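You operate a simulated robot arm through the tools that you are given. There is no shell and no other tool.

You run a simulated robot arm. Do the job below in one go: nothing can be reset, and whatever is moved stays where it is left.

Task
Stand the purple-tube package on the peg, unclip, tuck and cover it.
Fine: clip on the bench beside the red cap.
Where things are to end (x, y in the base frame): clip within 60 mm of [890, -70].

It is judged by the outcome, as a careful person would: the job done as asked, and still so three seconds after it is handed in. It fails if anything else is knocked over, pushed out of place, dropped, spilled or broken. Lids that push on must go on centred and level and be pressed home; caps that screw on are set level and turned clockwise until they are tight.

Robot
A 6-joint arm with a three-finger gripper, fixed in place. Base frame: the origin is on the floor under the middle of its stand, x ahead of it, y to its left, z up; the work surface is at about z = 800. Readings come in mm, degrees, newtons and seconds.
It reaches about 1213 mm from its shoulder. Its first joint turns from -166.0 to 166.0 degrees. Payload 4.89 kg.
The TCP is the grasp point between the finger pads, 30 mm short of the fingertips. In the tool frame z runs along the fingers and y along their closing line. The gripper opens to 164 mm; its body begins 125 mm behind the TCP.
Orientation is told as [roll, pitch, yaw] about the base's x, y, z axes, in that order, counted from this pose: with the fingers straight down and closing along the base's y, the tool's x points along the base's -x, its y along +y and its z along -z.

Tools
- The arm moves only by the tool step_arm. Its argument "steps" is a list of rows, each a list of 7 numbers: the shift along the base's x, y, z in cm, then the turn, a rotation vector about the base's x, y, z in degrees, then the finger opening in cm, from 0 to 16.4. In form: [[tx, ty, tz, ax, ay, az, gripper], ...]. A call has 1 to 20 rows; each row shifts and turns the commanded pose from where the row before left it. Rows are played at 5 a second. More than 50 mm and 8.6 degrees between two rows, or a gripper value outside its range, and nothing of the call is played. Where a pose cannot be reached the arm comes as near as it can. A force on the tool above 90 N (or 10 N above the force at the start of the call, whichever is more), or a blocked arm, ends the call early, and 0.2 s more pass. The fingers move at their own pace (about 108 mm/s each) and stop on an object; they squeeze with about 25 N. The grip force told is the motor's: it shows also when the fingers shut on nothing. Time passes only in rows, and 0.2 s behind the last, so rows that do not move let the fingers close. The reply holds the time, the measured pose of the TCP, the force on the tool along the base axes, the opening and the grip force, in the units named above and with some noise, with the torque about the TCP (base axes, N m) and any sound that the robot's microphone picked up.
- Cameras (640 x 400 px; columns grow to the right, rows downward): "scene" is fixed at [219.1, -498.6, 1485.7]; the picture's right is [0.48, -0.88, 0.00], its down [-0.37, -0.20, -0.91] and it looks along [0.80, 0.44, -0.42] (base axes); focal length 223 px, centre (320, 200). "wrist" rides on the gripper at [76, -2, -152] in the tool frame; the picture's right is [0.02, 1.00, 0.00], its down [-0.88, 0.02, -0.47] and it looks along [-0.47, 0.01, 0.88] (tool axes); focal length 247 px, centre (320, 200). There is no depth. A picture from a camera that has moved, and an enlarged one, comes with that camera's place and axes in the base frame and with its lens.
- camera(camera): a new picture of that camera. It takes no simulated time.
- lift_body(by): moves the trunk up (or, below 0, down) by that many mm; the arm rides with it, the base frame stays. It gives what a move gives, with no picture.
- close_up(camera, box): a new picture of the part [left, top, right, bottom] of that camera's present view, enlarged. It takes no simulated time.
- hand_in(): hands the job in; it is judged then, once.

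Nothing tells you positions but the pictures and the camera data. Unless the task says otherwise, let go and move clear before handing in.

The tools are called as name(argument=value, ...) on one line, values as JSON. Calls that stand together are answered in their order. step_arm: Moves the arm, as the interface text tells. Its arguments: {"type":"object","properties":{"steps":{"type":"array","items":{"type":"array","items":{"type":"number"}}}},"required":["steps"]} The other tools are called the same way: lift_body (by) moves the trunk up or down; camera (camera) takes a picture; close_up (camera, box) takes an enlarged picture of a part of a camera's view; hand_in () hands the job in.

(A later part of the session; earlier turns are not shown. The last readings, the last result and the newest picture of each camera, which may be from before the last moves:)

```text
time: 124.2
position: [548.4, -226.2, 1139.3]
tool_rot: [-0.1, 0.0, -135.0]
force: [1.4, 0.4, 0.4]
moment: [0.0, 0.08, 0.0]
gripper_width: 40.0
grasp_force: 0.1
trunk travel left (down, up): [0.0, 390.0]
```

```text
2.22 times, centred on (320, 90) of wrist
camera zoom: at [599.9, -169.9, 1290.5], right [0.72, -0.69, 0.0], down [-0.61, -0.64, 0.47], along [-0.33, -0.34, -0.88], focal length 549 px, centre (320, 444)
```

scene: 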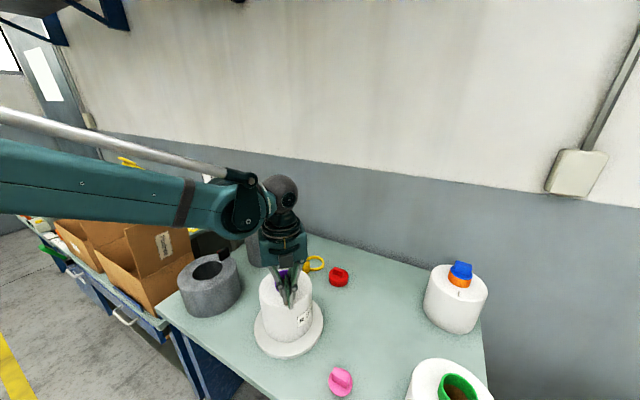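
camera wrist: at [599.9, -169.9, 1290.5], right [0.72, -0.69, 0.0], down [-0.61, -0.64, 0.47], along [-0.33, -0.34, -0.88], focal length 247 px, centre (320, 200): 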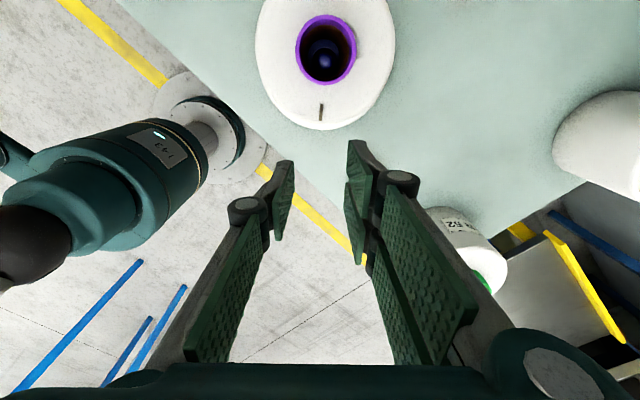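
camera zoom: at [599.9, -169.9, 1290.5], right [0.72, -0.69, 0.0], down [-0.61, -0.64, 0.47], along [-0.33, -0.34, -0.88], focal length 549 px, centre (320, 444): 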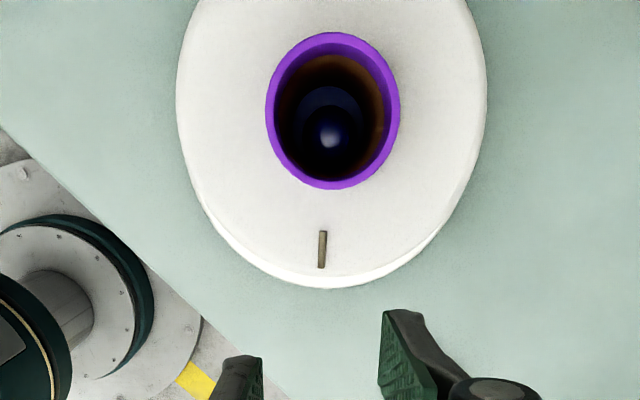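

The tail is now tucked (only the short stub remains, just like on the finished orange package). Next is the cover: I'll raise the trunk back and go to look at the tall grey cover closely.

lift_body(by=175)

step_arm(steps=[[2.6, 3.0, 0, 0, 0, 7.5, 8], [2.6, 3.0, 0, 0, 0, 7.5, 8], [2.6, 3.0, 0, 0, 0, 7.5, 8], [2.6, 3.0, 0, 0, 0, 7.5, 8], [2.6, 3.0, 0, 0, 0, 7.5, 8], [2.6, 3.0, 0, 0, 0, 7.5, 8], [2.6, 3.0, 0, 0, 0, 0, 8], [2.6, 3.0, 0, 0, 0, 0, 8], [2.6, 3.0, 0, 0, 0, 0, 8], [2.6, 3.0, 0, 0, 0, 0, 8], [2.6, 3.0, 0, 0, 0, 0, 8], [2.6, 2.6, 0, 0, 0, 0, 8], [0, 0, 0, 0, 0, 0, 8]])

camera(camera="wrist")

camera(camera="scene")

```text
time: 126.1
position: [547.1, -226.8, 1313.2]
tool_rot: [0.0, 0.0, -135.1]
force: [0.3, -0.6, 0.4]
moment: [0.02, 0.01, 0.01]
gripper_width: 40.3
grasp_force: 0.1
trunk travel left (down, up): [-175.0, 215.0]
```

```text
time: 128.9
position: [859.8, 130.1, 1315.0]
tool_rot: [0.0, 0.0, -90.0]
force: [0.0, -0.3, -0.8]
moment: [-0.05, 0.16, -0.02]
gripper_width: 79.9
grasp_force: 0.1
trunk travel left (down, up): [-175.0, 215.0]
```

```text
taken
camera wrist: at [858.1, 207.7, 1465.9], right [1.0, 0.02, 0.0], down [0.02, -0.88, 0.47], along [0.01, -0.47, -0.88], focal length 247 px, centre (320, 200)
```

wrist: 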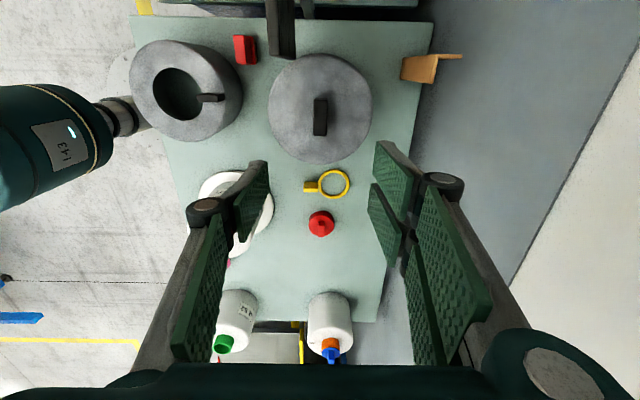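

```text
taken
```

scene: 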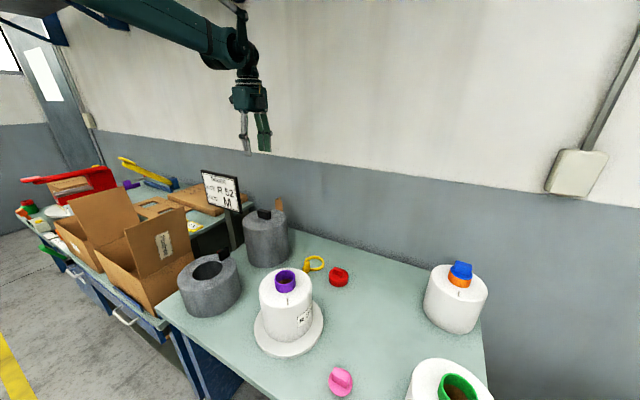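

Good overview from above. I'll enlarge both grey covers.

close_up(camera="wrist", box=[250, 40, 390, 180])

close_up(camera="wrist", box=[110, 20, 260, 160])

close_up(camera="wrist", box=[270, 160, 370, 260])

close_up(camera="scene", box=[230, 190, 350, 310])

```text
2.86 times, centred on (320, 110) of wrist
camera zoom: at [858.1, 207.7, 1465.9], right [1.0, 0.02, 0.0], down [0.02, -0.88, 0.47], along [0.01, -0.47, -0.88], focal length 706 px, centre (320, 457)
```

zoom: 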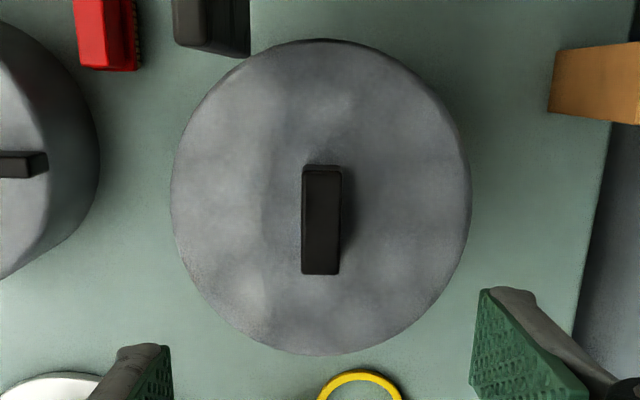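

```text
2.86 times, centred on (185, 90) of wrist
camera zoom: at [858.1, 207.7, 1465.9], right [1.0, 0.02, 0.0], down [0.02, -0.88, 0.47], along [0.01, -0.47, -0.88], focal length 706 px, centre (706, 514)
```

zoom: 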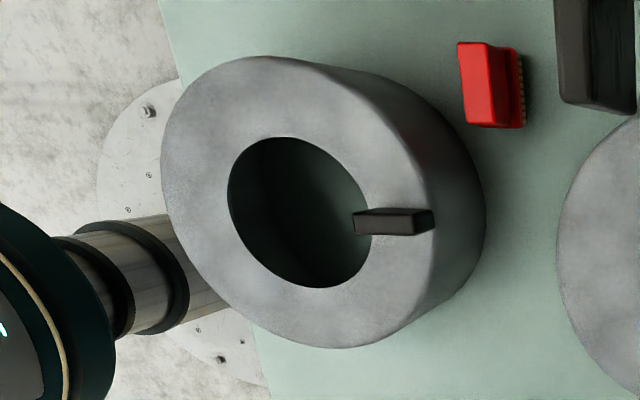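

```text
4.00 times, centred on (320, 210) of wrist
camera zoom: at [858.1, 207.7, 1465.9], right [1.0, 0.02, 0.0], down [0.02, -0.88, 0.47], along [0.01, -0.47, -0.88], focal length 988 px, centre (320, 160)
```

zoom: 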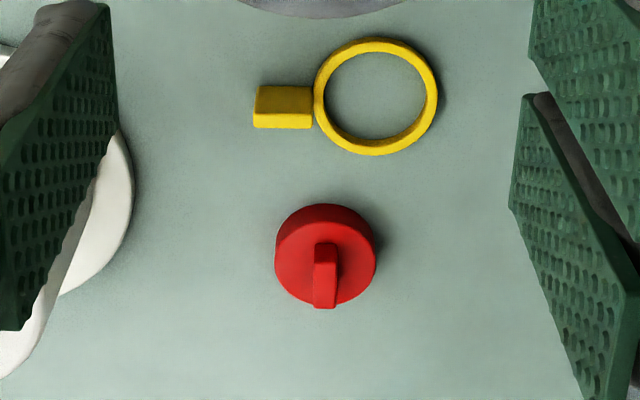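

```text
3.33 times, centred on (290, 250) of scene
camera zoom: at [219.1, -498.6, 1485.7], right [0.48, -0.88, 0.0], down [-0.37, -0.2, -0.91], along [0.8, 0.44, -0.42], focal length 744 px, centre (420, 33)
```

zoom: 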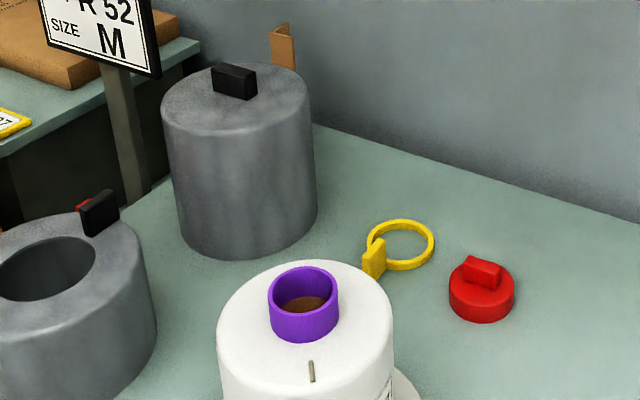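

The tall cover (about 191 mm wide, 192 mm high, closed top with a black grip) matches the package on the disc with a few mm to spare, while the short one has a hole and is too low. I'll go down to its grip.

step_arm(steps=[[0.1, 0, -4.5, 0, 0, 0, 8], [0, 0, -4.5, 0, 0, 0, 8], [0, 0, -4.5, 0, 0, 0, 8], [0, 0, -4.5, 0, 0, 0, 7], [0, 0, -4.5, 0, 0, 0, 7], [0, 0, -2.5, 0, 0, 0, 7], [0, 0, 0, 0, 0, 0, 7]])

close_up(camera="wrist", box=[210, 70, 430, 270])

close_up(camera="scene", box=[220, 150, 340, 270])

```text
time: 130.5
position: [859.9, 127.5, 1063.5]
tool_rot: [-0.1, 0.0, -90.1]
force: [0.0, -0.4, 0.0]
moment: [-0.03, 0.06, 0.01]
gripper_width: 69.8
grasp_force: 0.1
trunk travel left (down, up): [-175.0, 215.0]
```

```text
2.00 times, centred on (320, 170) of wrist
camera zoom: at [857.6, 205.9, 1214.6], right [1.0, 0.02, 0.0], down [0.02, -0.88, 0.47], along [0.01, -0.47, -0.88], focal length 494 px, centre (320, 260)
```

zoom: 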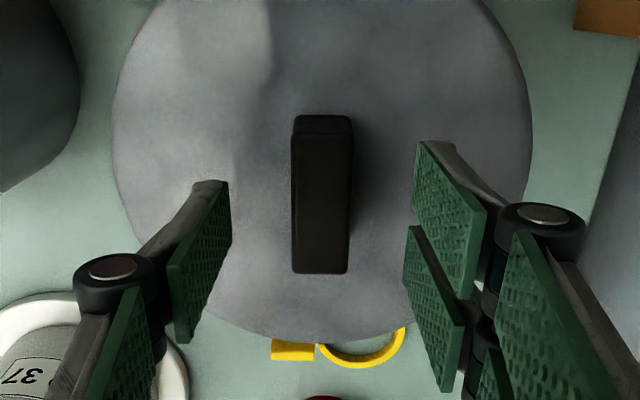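

```text
3.33 times, centred on (280, 210) of scene
camera zoom: at [219.1, -498.6, 1485.7], right [0.48, -0.88, 0.0], down [-0.37, -0.2, -0.91], along [0.8, 0.44, -0.42], focal length 744 px, centre (453, 167)
```

zoom: 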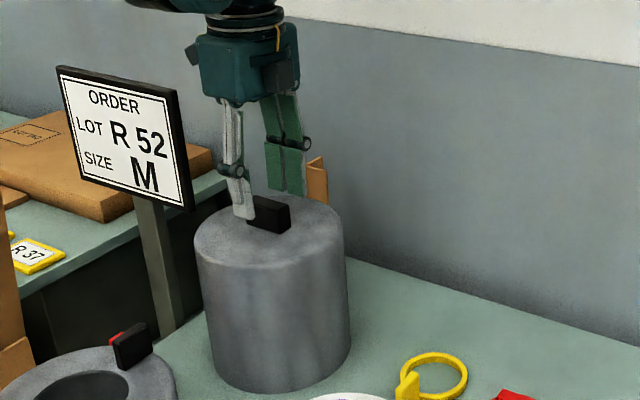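

The fingers straddle the grip. I'll lower beside it and check alignment along its length.

step_arm(steps=[[0, 0.3, -2, 0, 0, 0, 6], [0, 0, -1.2, 0, 0, 0, 5], [0, 0, 0, 0, 0, 0, 5]])

close_up(camera="wrist", box=[210, 90, 430, 290])

close_up(camera="scene", box=[230, 180, 310, 250])

```text
time: 131.3
position: [860.4, 133.9, 1030.3]
tool_rot: [-0.1, 0.1, -90.1]
force: [-0.3, 0.0, -0.7]
moment: [0.0, -0.01, 0.01]
gripper_width: 50.0
grasp_force: 0.1
trunk travel left (down, up): [-175.0, 215.0]
```

```text
2.00 times, centred on (320, 190) of wrist
camera zoom: at [858.6, 211.2, 1181.8], right [1.0, 0.02, 0.0], down [0.02, -0.88, 0.47], along [0.01, -0.47, -0.88], focal length 494 px, centre (320, 220)
```

zoom: 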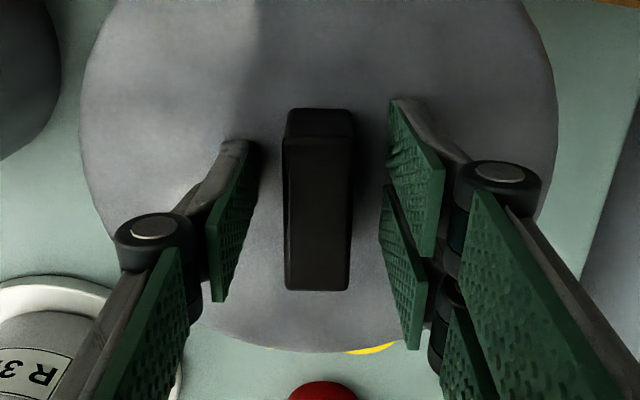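

```text
5.71 times, centred on (270, 215) of scene
camera zoom: at [219.1, -498.6, 1485.7], right [0.48, -0.88, 0.0], down [-0.37, -0.2, -0.91], along [0.8, 0.44, -0.42], focal length 1275 px, centre (606, 114)
```

zoom: 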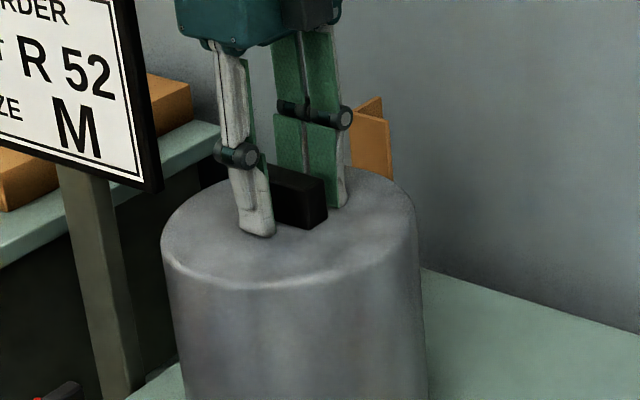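

Well aligned. Closing on the grip.

step_arm(steps=[[0, 0.1, -0.2, 0, 0, 0, 4], [0, 0, 0, 0, 0, 0, 3], [0, 0, 0, 0, 0, 0, 2], [0, 0, 0, 0, 0, 0, 1.5], [0, 0, 0, 0, 0, 0, 1.5]])

close_up(camera="scene", box=[230, 180, 310, 250])

close_up(camera="wrist", box=[210, 90, 430, 290])

```text
time: 132.5
position: [860.3, 134.2, 1029.1]
tool_rot: [-0.1, 0.0, -90.2]
force: [1.1, 1.2, 12.0]
moment: [0.06, -0.05, -0.18]
gripper_width: 23.4
grasp_force: 24.8
trunk travel left (down, up): [-175.0, 215.0]
```

```text
5.71 times, centred on (270, 215) of scene
camera zoom: at [219.1, -498.6, 1485.7], right [0.48, -0.88, 0.0], down [-0.37, -0.2, -0.91], along [0.8, 0.44, -0.42], focal length 1275 px, centre (606, 114)
```

zoom: 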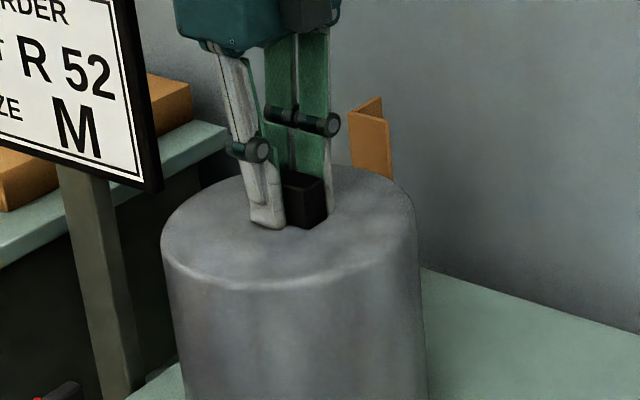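

```text
2.00 times, centred on (320, 190) of wrist
camera zoom: at [858.3, 212.2, 1180.8], right [1.0, 0.02, 0.0], down [0.02, -0.88, 0.47], along [0.01, -0.47, -0.88], focal length 494 px, centre (320, 220)
```

zoom: 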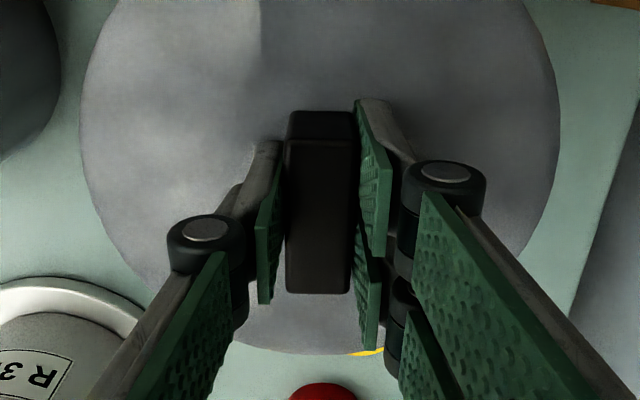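

Held (23.4 mm). The fingertips touch its top at z ≈ 999, so it is about 199 mm tall, enough for the package. I'll lift slightly and check the weight.

step_arm(steps=[[0, 0, 0.3, 0, 0, 0, 1.5], [0, 0, 0.7, 0, 0, 0, 1.5], [0, 0, 1, 0, 0, 0, 1.5], [0, 0, 0, 0, 0, 0, 1.5]])

close_up(camera="scene", box=[220, 180, 320, 280])

```text
time: 133.5
position: [861.2, 134.1, 1049.0]
tool_rot: [-0.1, 0.0, -90.1]
force: [1.4, 0.2, -4.0]
moment: [-0.19, -0.12, -0.1]
gripper_width: 23.4
grasp_force: 25.0
trunk travel left (down, up): [-175.0, 215.0]
```

```text
4.00 times, centred on (270, 230) of scene
camera zoom: at [219.1, -498.6, 1485.7], right [0.48, -0.88, 0.0], down [-0.37, -0.2, -0.91], along [0.8, 0.44, -0.42], focal length 892 px, centre (520, 80)
```

zoom: 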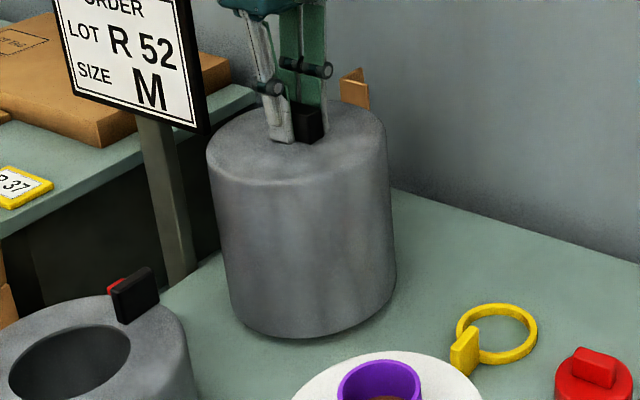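

It weighs only about 0.4 kg, so it's a hollow cover. I'll lift it well above the tube height and carry it over the package.

step_arm(steps=[[0, 0, 3, 0, 0, 0, 1.5], [0, 0, 4, 0, 0, 0, 1.5], [0, 0, 4, 0, 0, 0, 1.5], [0, 0, 4, 0, 0, 0, 1.5], [0, 0, 4, 0, 0, 0, 1.5], [0, 0, 2, 0, 0, 0, 1.5], [-1.0, -1.2, 0, 0, 0, 0, 1.5], [-2.2, -2.7, 0, 0, 0, 0, 1.5], [-2.7, -3.27, 0, 0, 0, 0, 1.5], [-2.7, -3.27, 0, 0, 0, 0, 1.5], [-2.7, -3.27, 0, 0, 0, 0, 1.5], [-2.7, -3.27, 0, 0, 0, 0, 1.5], [-2.7, -3.27, 0, 0, 0, 0, 1.5], [-2.7, -3.27, 0, 0, 0, 0, 1.5], [-2.7, -3.27, 0, 0, 0, 0, 1.5], [-1.8, -2.2, 0, 0, 0, 0, 1.5], [-0.86, -1.04, 0, 0, 0, 0, 1.5], [0, 0, 0, 0, 0, 0, 1.5], [0, 0, 0, 0, 0, 0, 1.5]])

camera(camera="scene")

close_up(camera="scene", box=[220, 190, 360, 360])

camera(camera="wrist")

```text
time: 137.5
position: [613.5, -166.1, 1256.8]
tool_rot: [-0.1, 0.1, -90.1]
force: [-0.2, -0.3, -1.1]
moment: [0.03, -0.02, -0.01]
gripper_width: 23.4
grasp_force: 24.9
trunk travel left (down, up): [-175.0, 215.0]
```

```text
taken
```

scene: 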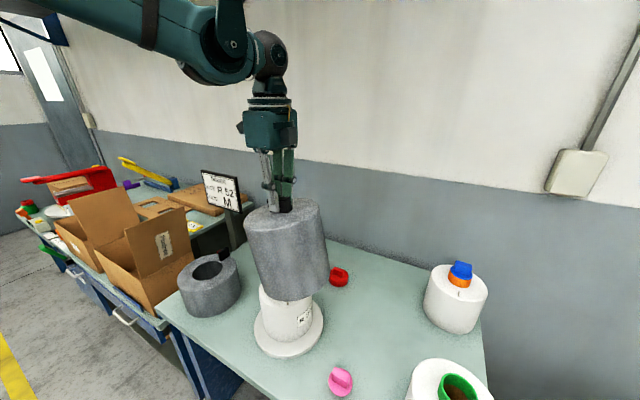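

```text
2.35 times, centred on (290, 275) of scene
camera zoom: at [219.1, -498.6, 1485.7], right [0.48, -0.88, 0.0], down [-0.37, -0.2, -0.91], along [0.8, 0.44, -0.42], focal length 525 px, centre (391, 24)
```

zoom: 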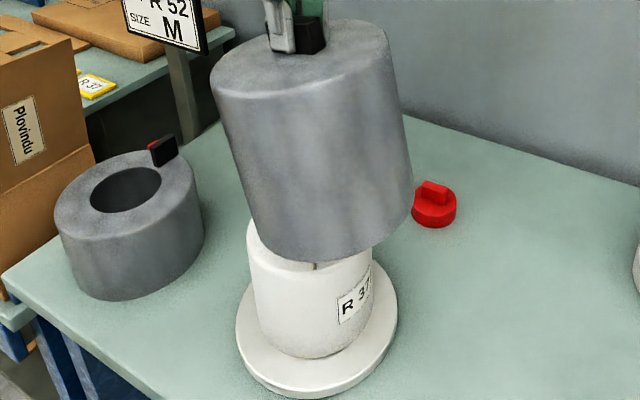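

```text
taken
camera wrist: at [611.2, -88.5, 1410.0], right [1.0, 0.02, 0.0], down [0.02, -0.88, 0.47], along [0.01, -0.47, -0.88], focal length 247 px, centre (320, 200)
```

wrist: 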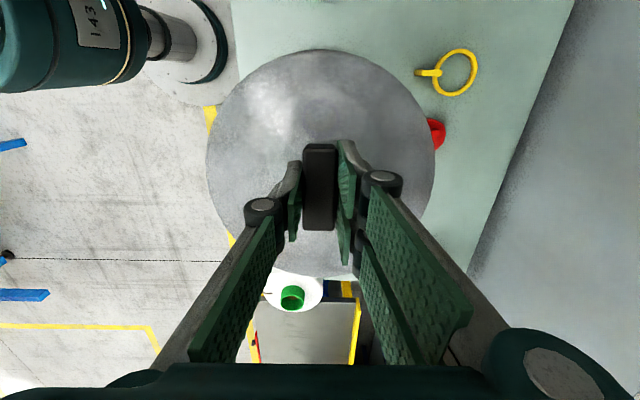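

Looking closely, the cover hangs tilted (its lower end leans right in the picture), probably swung when the move stopped. I'll measure the tilt before lowering.

close_up(camera="scene", box=[230, 190, 350, 310])

close_up(camera="wrist", box=[190, 30, 450, 300])

step_arm(steps=[[0, 0, 0, 0, 0, 0, 1.5], [0, 0, 0, 0, 0, 0, 1.5]])

```text
3.33 times, centred on (290, 250) of scene
camera zoom: at [219.1, -498.6, 1485.7], right [0.48, -0.88, 0.0], down [-0.37, -0.2, -0.91], along [0.8, 0.44, -0.42], focal length 744 px, centre (420, 33)
```

zoom: 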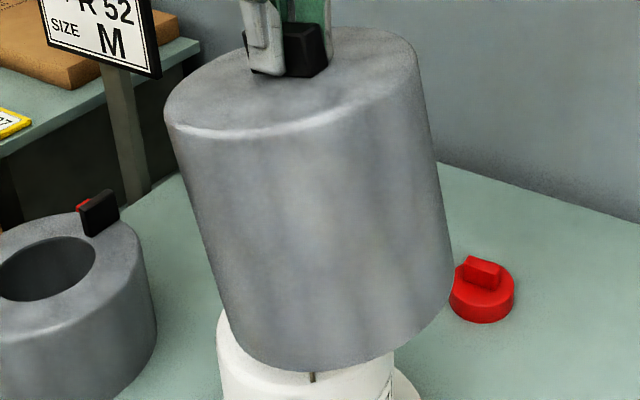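

```text
1.48 times, centred on (320, 165) of wrist
camera zoom: at [611.2, -88.5, 1410.0], right [1.0, 0.02, 0.0], down [0.02, -0.88, 0.47], along [0.01, -0.47, -0.88], focal length 366 px, centre (320, 252)
```

zoom: 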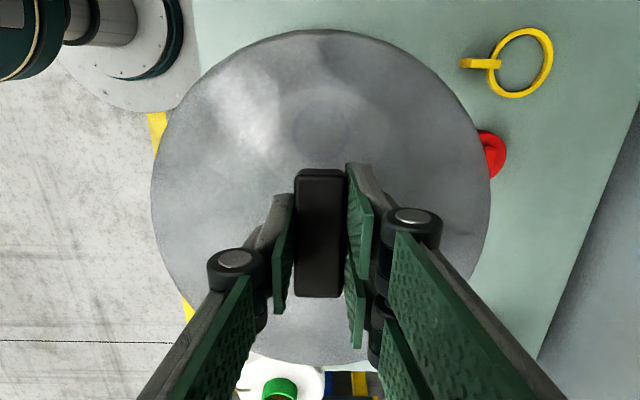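

```text
time: 138.1
position: [613.4, -165.1, 1258.8]
tool_rot: [-0.1, 0.0, -90.2]
force: [-0.2, 0.5, -2.2]
moment: [0.02, 0.0, -0.02]
gripper_width: 23.6
grasp_force: 25.0
trunk travel left (down, up): [-175.0, 215.0]
```

The cover's grip is off its centre of mass, so it pivoted about 7–8° in the fingers. I'll tilt the hand by the opposite amount to level the cover and see whether it holds.

step_arm(steps=[[0, 0, 0, 2, 0, 0, 1.5], [0, 0, 0, 2, 0, 0, 1.5], [0, 0, 0, 2, 0, 0, 1.5], [0, 0, 0, 1.5, 0, 0, 1.5], [0, 0, 0, 0, 0, 0, 1.5], [0, 0, 0, 0, 0, 0, 1.5]])

close_up(camera="scene", box=[230, 190, 350, 310])

close_up(camera="wrist", box=[190, 30, 450, 300])

```text
time: 139.5
position: [612.7, -166.4, 1259.2]
tool_rot: [-0.1, 7.5, -90.1]
force: [-0.4, -0.4, -1.3]
moment: [0.0, 0.0, 0.01]
gripper_width: 23.4
grasp_force: 24.9
trunk travel left (down, up): [-175.0, 215.0]
```

```text
3.33 times, centred on (290, 250) of scene
camera zoom: at [219.1, -498.6, 1485.7], right [0.48, -0.88, 0.0], down [-0.37, -0.2, -0.91], along [0.8, 0.44, -0.42], focal length 744 px, centre (420, 33)
```

zoom: 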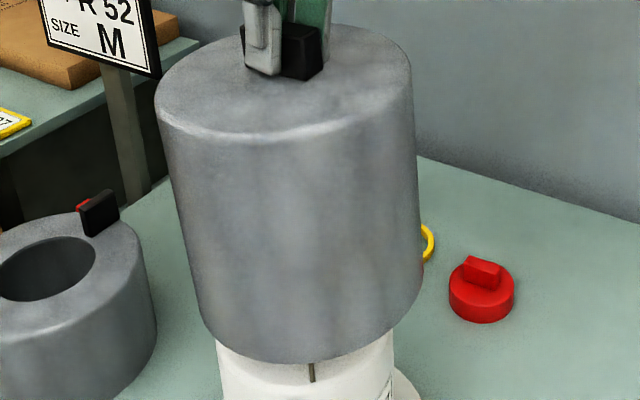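

```text
1.48 times, centred on (320, 165) of wrist
camera zoom: at [610.2, -108.8, 1419.5], right [1.0, 0.02, 0.0], down [0.02, -0.94, 0.35], along [0.01, -0.35, -0.94], focal length 366 px, centre (320, 252)
```

zoom: 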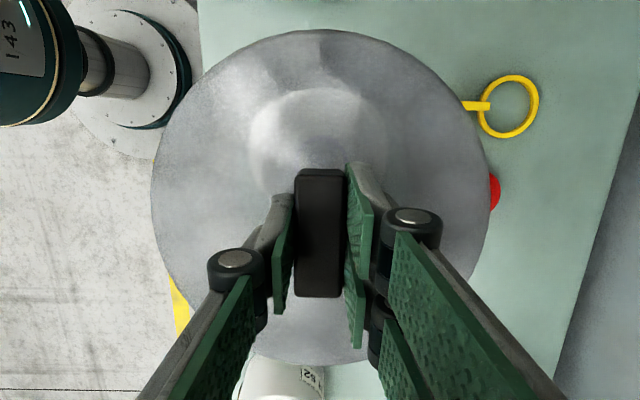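

Nearly level now: about 2° left. I'll add that, and check again.

step_arm(steps=[[0, 0, 0, 1, 0, 0, 1.5], [0, 0.1, 0, 1, 0, 0, 1.5], [0, 0, -1, 0, 0, 0, 1.5], [0, 0, 0, 0, 0, 0, 1.5]])

close_up(camera="scene", box=[230, 200, 350, 320])

close_up(camera="scene", box=[230, 240, 350, 370])

```text
time: 140.5
position: [611.8, -165.5, 1248.5]
tool_rot: [-0.1, 9.5, -90.1]
force: [-0.1, -0.3, -0.1]
moment: [0.02, 0.0, -0.03]
gripper_width: 23.3
grasp_force: 25.1
trunk travel left (down, up): [-175.0, 215.0]
```

```text
3.33 times, centred on (290, 260) of scene
camera zoom: at [219.1, -498.6, 1485.7], right [0.48, -0.88, 0.0], down [-0.37, -0.2, -0.91], along [0.8, 0.44, -0.42], focal length 744 px, centre (420, 0)
```

zoom: 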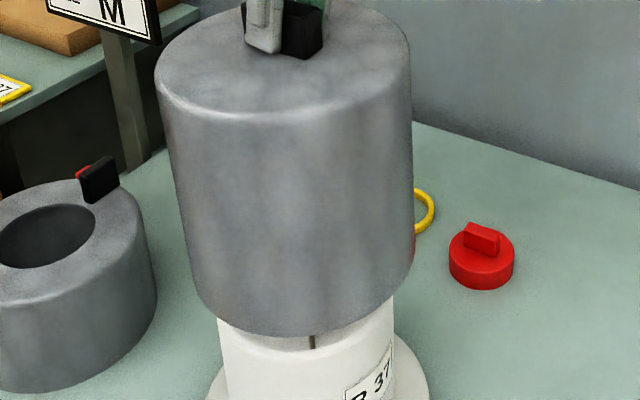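

```text
3.08 times, centred on (290, 305) of scene
camera zoom: at [219.1, -498.6, 1485.7], right [0.48, -0.88, 0.0], down [-0.37, -0.2, -0.91], along [0.8, 0.44, -0.42], focal length 686 px, centre (412, -123)
```

zoom: 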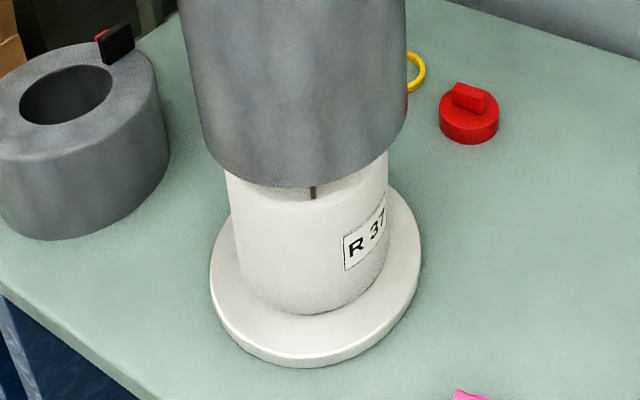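

The cover is level and lined up with the package. Lowering in stages, watching forces.

step_arm(steps=[[0, 0, -1.5, 0, 0, 0, 1.5], [0, 0, -1.5, 0, 0, 0, 1.5], [0, 0, -1.5, 0, 0, 0, 1.5], [0, 0, 0, 0, 0, 0, 1.5]])

close_up(camera="scene", box=[230, 220, 350, 360])

```text
time: 141.5
position: [612.6, -164.6, 1204.9]
tool_rot: [-0.2, 9.5, -90.1]
force: [0.1, -0.6, -0.3]
moment: [0.01, 0.03, -0.01]
gripper_width: 23.7
grasp_force: 24.7
trunk travel left (down, up): [-175.0, 215.0]
```

```text
2.86 times, centred on (290, 290) of scene
camera zoom: at [219.1, -498.6, 1485.7], right [0.48, -0.88, 0.0], down [-0.37, -0.2, -0.91], along [0.8, 0.44, -0.42], focal length 637 px, centre (406, -57)
```

zoom: 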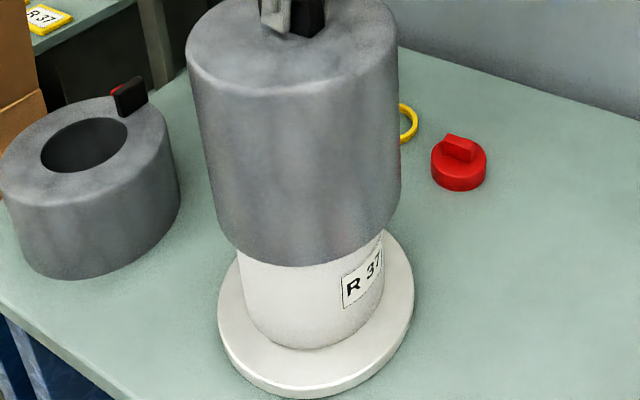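

step_arm(steps=[[0, 0, -1, 0, 0, 0, 1.5], [0, 0, -1, 0, 0, 0, 1.5], [0, 0, -1, 0, 0, 0, 1.5], [0, 0, 0, 0, 0, 0, 1.5]])

close_up(camera="scene", box=[230, 230, 350, 370])

```text
time: 142.5
position: [613.2, -165.2, 1174.4]
tool_rot: [0.0, 9.3, -90.2]
force: [0.4, -0.2, -1.0]
moment: [-0.02, 0.01, 0.01]
gripper_width: 23.8
grasp_force: 24.8
trunk travel left (down, up): [-175.0, 215.0]
```

```text
2.86 times, centred on (290, 300) of scene
camera zoom: at [219.1, -498.6, 1485.7], right [0.48, -0.88, 0.0], down [-0.37, -0.2, -0.91], along [0.8, 0.44, -0.42], focal length 637 px, centre (406, -86)
```

zoom: 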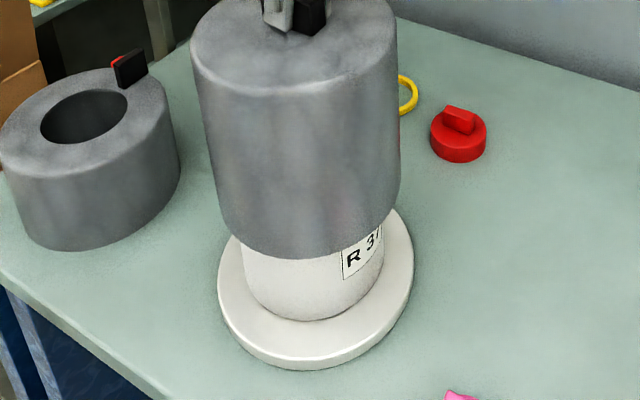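

The cover is sliding over the body without contact. Continuing down.

step_arm(steps=[[0, 0, -1.2, 0, 0, 0, 1.5], [0, 0, -1.2, 0, 0, 0, 1.5], [0, 0, -1.2, 0, 0, 0, 1.5], [0, 0, -1.2, 0, 0, 0, 1.5], [0, 0, 0, 0, 0, 0, 1.5]])

close_up(camera="scene", box=[230, 240, 350, 370])

```text
time: 143.7
position: [612.5, -164.7, 1126.9]
tool_rot: [-0.1, 9.5, -90.1]
force: [-0.6, 1.0, -1.3]
moment: [0.0, 0.02, -0.01]
gripper_width: 23.7
grasp_force: 24.5
trunk travel left (down, up): [-175.0, 215.0]
```

```text
3.08 times, centred on (290, 305) of scene
camera zoom: at [219.1, -498.6, 1485.7], right [0.48, -0.88, 0.0], down [-0.37, -0.2, -0.91], along [0.8, 0.44, -0.42], focal length 686 px, centre (412, -123)
```

zoom: 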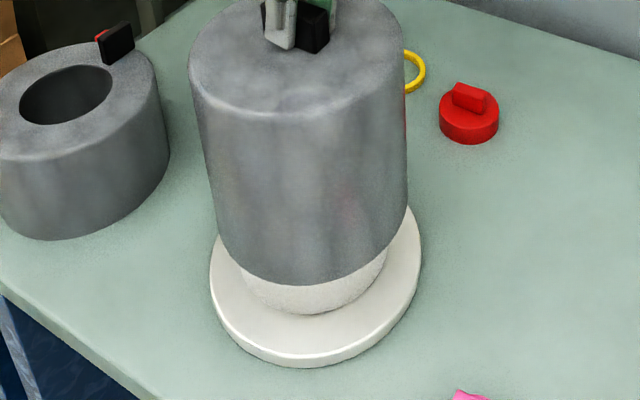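

step_arm(steps=[[0, 0, -1.2, 0, 0, 0, 1.5], [0, 0, -1.2, 0, 0, 0, 1.5], [0, 0, -1.2, 0, 0, 0, 1.5], [0, 0, -1.2, 0, 0, 0, 1.5], [0, 0, -1.0, 0, 0, 0, 1.5], [0, 0, 0, 0, 0, 0, 1.5]])

close_up(camera="scene", box=[240, 250, 350, 370])

camera(camera="wrist")

```text
time: 145.1
position: [612.7, -165.0, 1068.4]
tool_rot: [-0.1, 9.5, -90.0]
force: [0.5, -0.9, -1.0]
moment: [0.0, 0.02, -0.01]
gripper_width: 23.4
grasp_force: 24.8
trunk travel left (down, up): [-175.0, 215.0]
```

```text
3.33 times, centred on (295, 310) of scene
camera zoom: at [219.1, -498.6, 1485.7], right [0.48, -0.88, 0.0], down [-0.37, -0.2, -0.91], along [0.8, 0.44, -0.42], focal length 744 px, centre (403, -167)
```

zoom: 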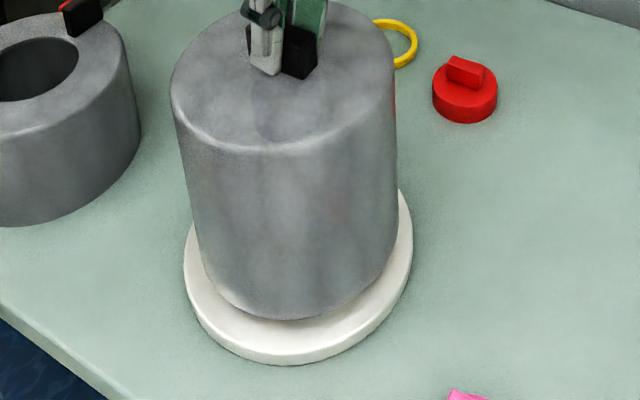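

```text
taken
camera wrist: at [611.0, -113.8, 1230.4], right [1.0, 0.02, 0.0], down [0.02, -0.95, 0.32], along [0.01, -0.32, -0.95], focal length 247 px, centre (320, 200)
```

wrist: 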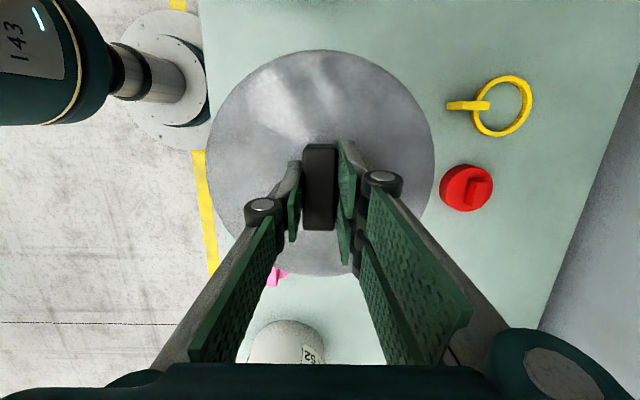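

Centred over the disc, about 20 mm to go. Slow final descent.

step_arm(steps=[[0, 0, -0.7, 0, 0, 0, 1.5], [0, 0, -0.6, 0, 0, 0, 1.5], [0, 0, -0.3, 0, 0, 0, 1.5], [0, 0, 0, 0, 0, 0, 1.5]])

step_arm(steps=[[0, 0, -0.2, 0, 0, 0, 1.5], [0, 0, -0.1, 0, 0, 0, 1.5], [0, 0, 0, 0, 0, 0, 1.5]])

close_up(camera="scene", box=[240, 250, 350, 370])

```text
time: 146.1
position: [612.8, -164.8, 1053.3]
tool_rot: [0.0, 9.4, -90.1]
force: [2.8, -5.2, 17.0]
moment: [0.19, -0.07, -0.08]
gripper_width: 23.8
grasp_force: 25.0
trunk travel left (down, up): [-175.0, 215.0]
```

```text
time: 146.9
position: [612.8, -163.4, 1050.9]
tool_rot: [0.0, 9.6, -90.1]
force: [6.1, -8.4, 54.5]
moment: [-1.05, -0.76, 0.17]
gripper_width: 23.6
grasp_force: 25.6
trunk travel left (down, up): [-175.0, 215.0]
```

```text
3.33 times, centred on (295, 310) of scene
camera zoom: at [219.1, -498.6, 1485.7], right [0.48, -0.88, 0.0], down [-0.37, -0.2, -0.91], along [0.8, 0.44, -0.42], focal length 744 px, centre (403, -167)
```

zoom: 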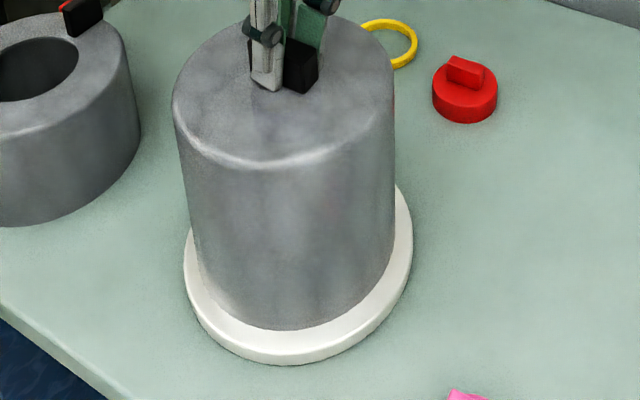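

Contact came about 6 mm earlier than I expected. I'll relieve the force and look closely at the rim.

step_arm(steps=[[0, 0, 0.2, 0, 0, 0, 1.5], [0, 0, 0, 0, 0, 0, 1.5]])

close_up(camera="scene", box=[255, 310, 330, 365])

close_up(camera="scene", box=[250, 245, 330, 300])

close_up(camera="wrist", box=[190, 30, 450, 300])

```text
time: 147.5
position: [613.4, -163.9, 1051.6]
tool_rot: [-0.1, 9.5, -90.0]
force: [0.1, -0.5, -0.2]
moment: [-0.14, -0.21, -0.05]
gripper_width: 23.5
grasp_force: 25.3
trunk travel left (down, up): [-175.0, 215.0]
```

```text
7.27 times, centred on (292, 338) of scene
camera zoom: at [219.1, -498.6, 1485.7], right [0.48, -0.88, 0.0], down [-0.37, -0.2, -0.91], along [0.8, 0.44, -0.42], focal length 1623 px, centre (520, -800)
```

zoom: 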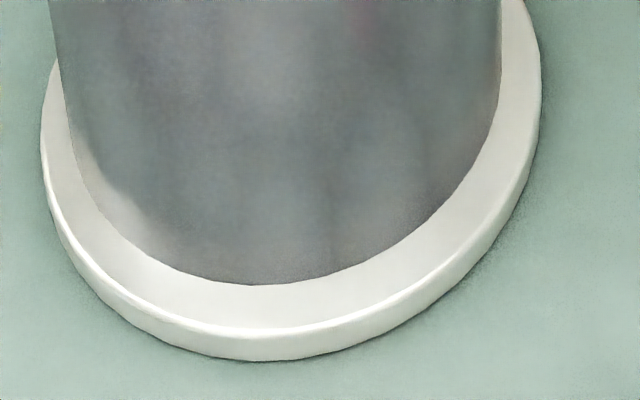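

```text
7.27 times, centred on (290, 272) of scene
camera zoom: at [219.1, -498.6, 1485.7], right [0.48, -0.88, 0.0], down [-0.37, -0.2, -0.91], along [0.8, 0.44, -0.42], focal length 1623 px, centre (538, -327)
```

zoom: 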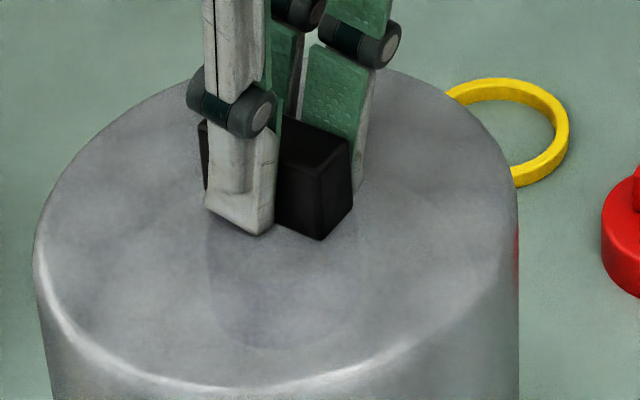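

```text
1.48 times, centred on (320, 165) of wrist
camera zoom: at [611.0, -113.3, 1213.5], right [1.0, 0.02, 0.0], down [0.02, -0.95, 0.32], along [0.01, -0.32, -0.95], focal length 366 px, centre (320, 252)
```

zoom: 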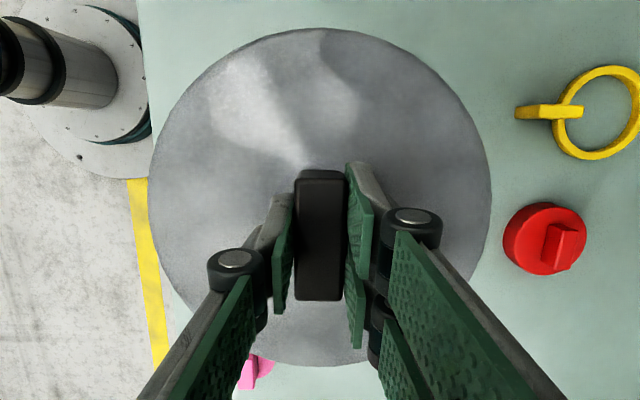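

The cover seems to be down on the disc or very nearly. I'll release it and inspect from a low angle.

step_arm(steps=[[0, 0, 0, 0, 0, 0, 2.6], [0, 0, 0, 0, 0, 0, 4], [0, 0, 0, 0, 0, 0, 5], [0, 0, 0, 0, 0, 0, 5], [0, 0, 2, 0, 0, 0, 5], [0, 0, 4, 0, 0, 0, 5], [0, 0, 4, -3, 0, 0, 5], [0, 0, 4, -6.5, 0, 0, 5], [0, 0, 0, 0, 0, 0, 5]])

close_up(camera="scene", box=[240, 240, 350, 370])

close_up(camera="scene", box=[255, 310, 330, 365])

camera(camera="wrist")

```text
time: 149.5
position: [612.0, -163.2, 1195.1]
tool_rot: [0.0, 0.0, -90.1]
force: [-0.9, 0.3, -0.3]
moment: [0.02, -0.08, 0.02]
gripper_width: 50.1
grasp_force: 0.0
trunk travel left (down, up): [-175.0, 215.0]
```

```text
3.08 times, centred on (295, 305) of scene
camera zoom: at [219.1, -498.6, 1485.7], right [0.48, -0.88, 0.0], down [-0.37, -0.2, -0.91], along [0.8, 0.44, -0.42], focal length 686 px, centre (397, -123)
```

zoom: 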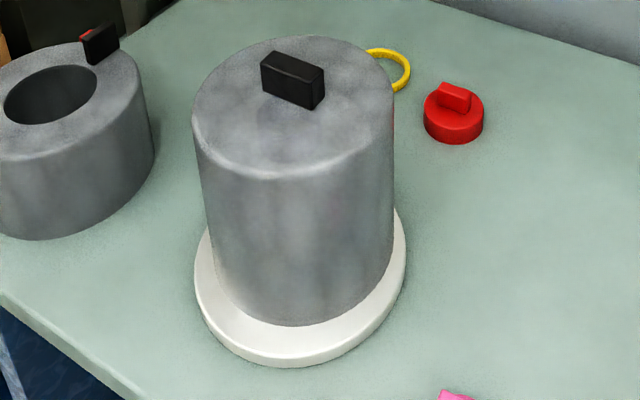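

```text
7.27 times, centred on (292, 338) of scene
camera zoom: at [219.1, -498.6, 1485.7], right [0.48, -0.88, 0.0], down [-0.37, -0.2, -0.91], along [0.8, 0.44, -0.42], focal length 1623 px, centre (520, -800)
```

zoom: 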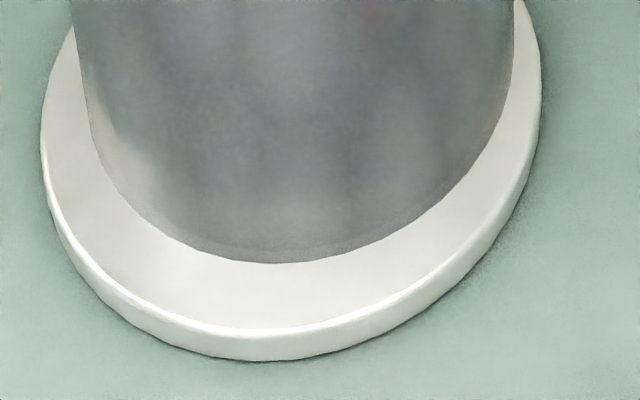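

```text
taken
camera wrist: at [610.5, -85.2, 1345.7], right [1.0, 0.02, 0.0], down [0.02, -0.88, 0.47], along [0.01, -0.47, -0.88], focal length 247 px, centre (320, 200)
```

wrist: 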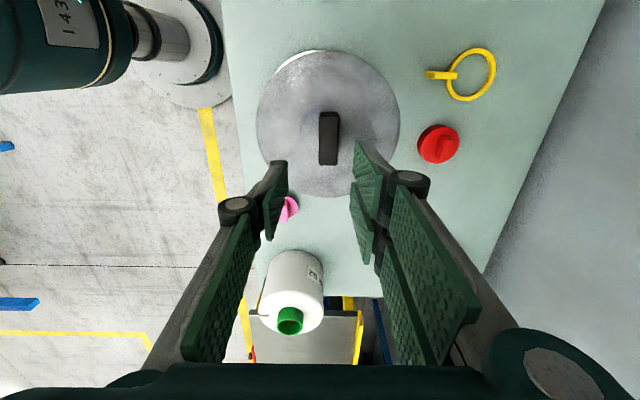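

The cover shifted a little on release. I'll look at it from the robot side at a low angle to see whether its rim is flat on the disc.

step_arm(steps=[[-1.8, 0, 0, 0, 0, 8.2, 8], [-1.8, 0, 0, 0, 0, 8.2, 10], [-1.8, 0, 0, 0, 0, 8.2, 12], [-1.8, 0, 0, 0, 0, 8.2, 14], [-1.8, 0, 0, 0, 0, 8.2, 16], [-1.8, 0, 0, 0, 0, 8.2, 16], [-1.8, 0, 0, 0, 0, 8.2, 16], [-1.8, 0, 0, 0, 0, 8.2, 16], [-1.8, 0, 0, 0, 0, 8.2, 16], [-1.8, 0, 0, 0, 0, 8.2, 16], [-1.4, 0, 0, 0, 0, 8.1, 16], [0, 0, -2, 0, -7.5, 0, 16], [0, 0, -2, 0, -7.5, 0, 16], [0, 0, -2, 0, -7.5, 0, 16], [0, 0, -2, 0, -7.5, 0, 16], [0, 0, -2, 0, -7.5, 0, 16], [0, 0, -2, 0, -7.5, 0, 16], [0, 0, 0, 0, 0, 0, 16]])

camera(camera="wrist")

close_up(camera="wrist", box=[230, 0, 410, 200])

```text
time: 153.3
position: [419.7, -164.2, 1071.3]
tool_rot: [-0.1, -45.1, 0.0]
force: [0.3, -1.0, -0.5]
moment: [0.02, 0.02, 0.03]
gripper_width: 160.1
grasp_force: 0.1
trunk travel left (down, up): [-175.0, 215.0]
```

```text
taken
camera wrist: at [256.7, -165.4, 1124.8], right [-0.01, 1.0, -0.02], down [0.29, 0.02, 0.96], along [0.96, 0.01, -0.29], focal length 247 px, centre (320, 200)
```

wrist: 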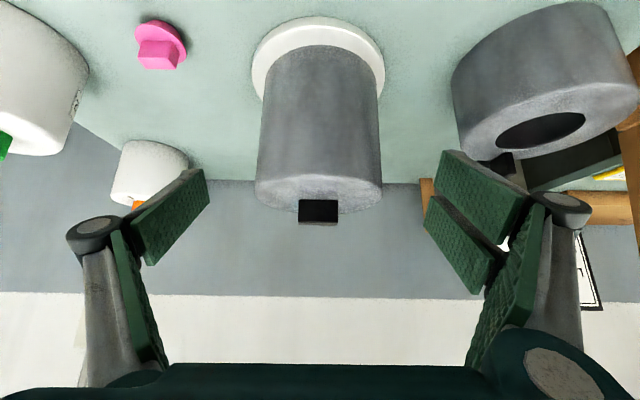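

```text
2.00 times, centred on (320, 100) of wrist
camera zoom: at [256.7, -165.4, 1124.8], right [-0.01, 1.0, -0.02], down [0.29, 0.02, 0.96], along [0.96, 0.01, -0.29], focal length 494 px, centre (320, 400)
```

zoom: 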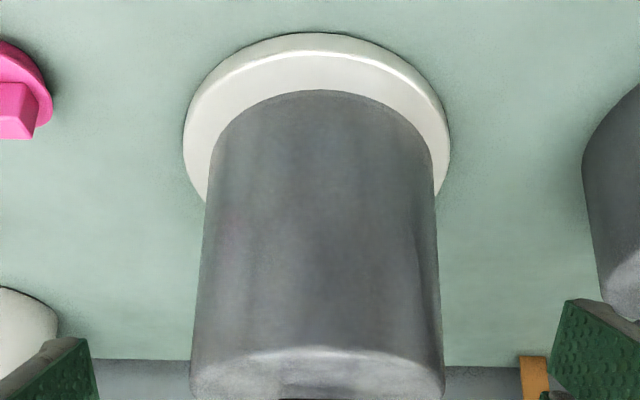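

Seen from here the rim looks off-centre and perhaps tipped. I'll enlarge to judge the tilt.

close_up(camera="wrist", box=[245, 10, 395, 110])

close_up(camera="wrist", box=[245, 140, 395, 240])

close_up(camera="scene", box=[245, 245, 345, 365])

```text
4.00 times, centred on (320, 60) of wrist
camera zoom: at [256.7, -165.4, 1124.8], right [-0.01, 1.0, -0.02], down [0.29, 0.02, 0.96], along [0.96, 0.01, -0.29], focal length 988 px, centre (320, 760)
```

zoom: 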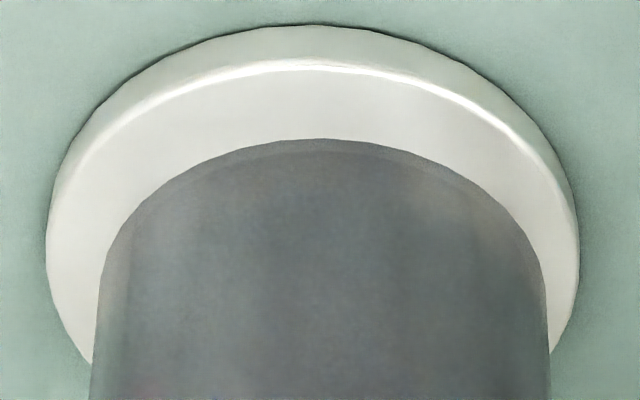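

```text
4.00 times, centred on (320, 190) of wrist
camera zoom: at [256.7, -165.4, 1124.8], right [-0.01, 1.0, -0.02], down [0.29, 0.02, 0.96], along [0.96, 0.01, -0.29], focal length 988 px, centre (320, 240)
```

zoom: 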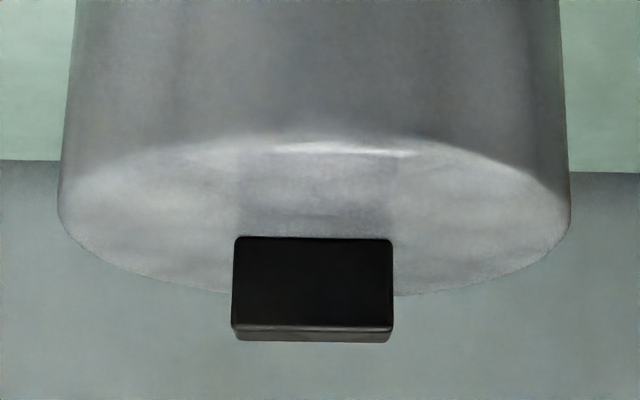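

```text
3.33 times, centred on (295, 305) of scene
camera zoom: at [219.1, -498.6, 1485.7], right [0.48, -0.88, 0.0], down [-0.37, -0.2, -0.91], along [0.8, 0.44, -0.42], focal length 744 px, centre (403, -150)
```

zoom: 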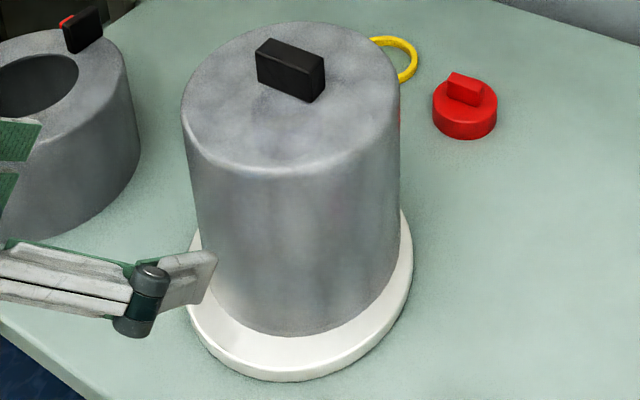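

It's hard to tell from this angle. I'll lower the trunk so the wrist camera looks at the rim from nearly the side.

lift_body(by=-175)

camera(camera="wrist")

close_up(camera="wrist", box=[230, 70, 410, 190])

close_up(camera="wrist", box=[280, 90, 360, 140])

```text
time: 155.3
position: [418.8, -164.0, 897.8]
tool_rot: [0.0, -45.0, 0.0]
force: [0.0, 0.7, -0.5]
moment: [0.04, -0.04, -0.02]
gripper_width: 160.2
grasp_force: 0.0
trunk travel left (down, up): [0.0, 390.0]
```

```text
taken
camera wrist: at [256.8, -165.4, 950.1], right [-0.01, 1.0, -0.02], down [0.29, 0.02, 0.96], along [0.96, 0.01, -0.29], focal length 247 px, centre (320, 200)
```

wrist: 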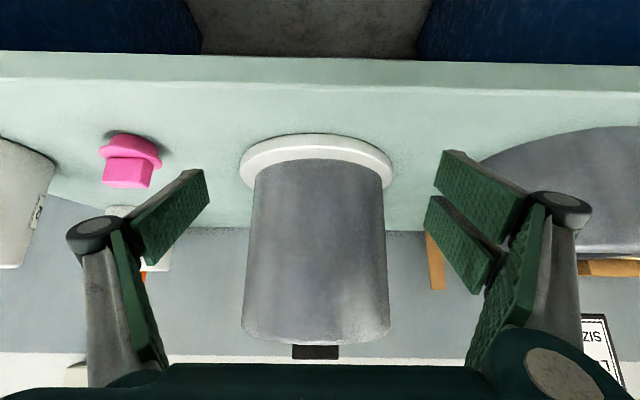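

```text
3.33 times, centred on (320, 130) of wrist
camera zoom: at [256.8, -165.4, 950.1], right [-0.01, 1.0, -0.02], down [0.29, 0.02, 0.96], along [0.96, 0.01, -0.29], focal length 823 px, centre (320, 433)
```

zoom: 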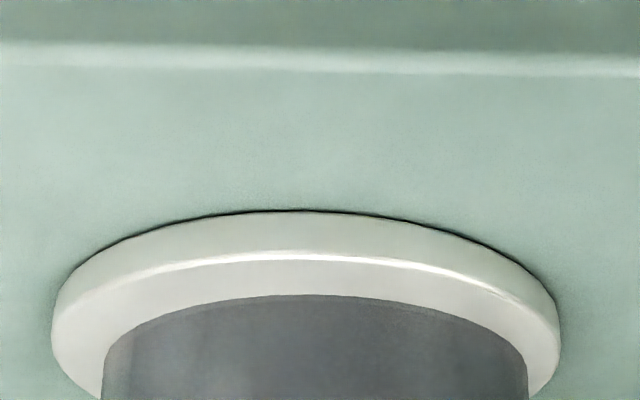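

```text
8.00 times, centred on (320, 115) of wrist
camera zoom: at [256.8, -165.4, 950.1], right [-0.01, 1.0, -0.02], down [0.29, 0.02, 0.96], along [0.96, 0.01, -0.29], focal length 1976 px, centre (320, 880)
```

zoom: 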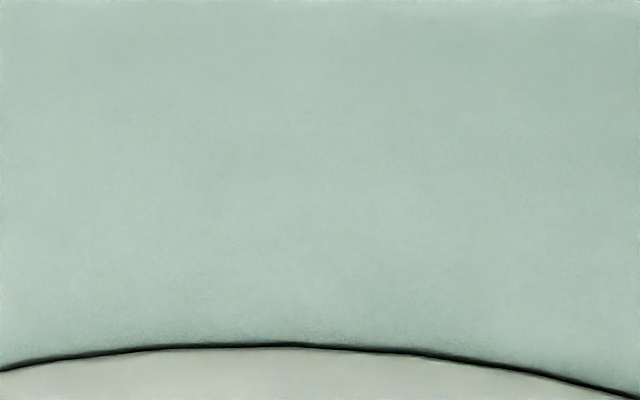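

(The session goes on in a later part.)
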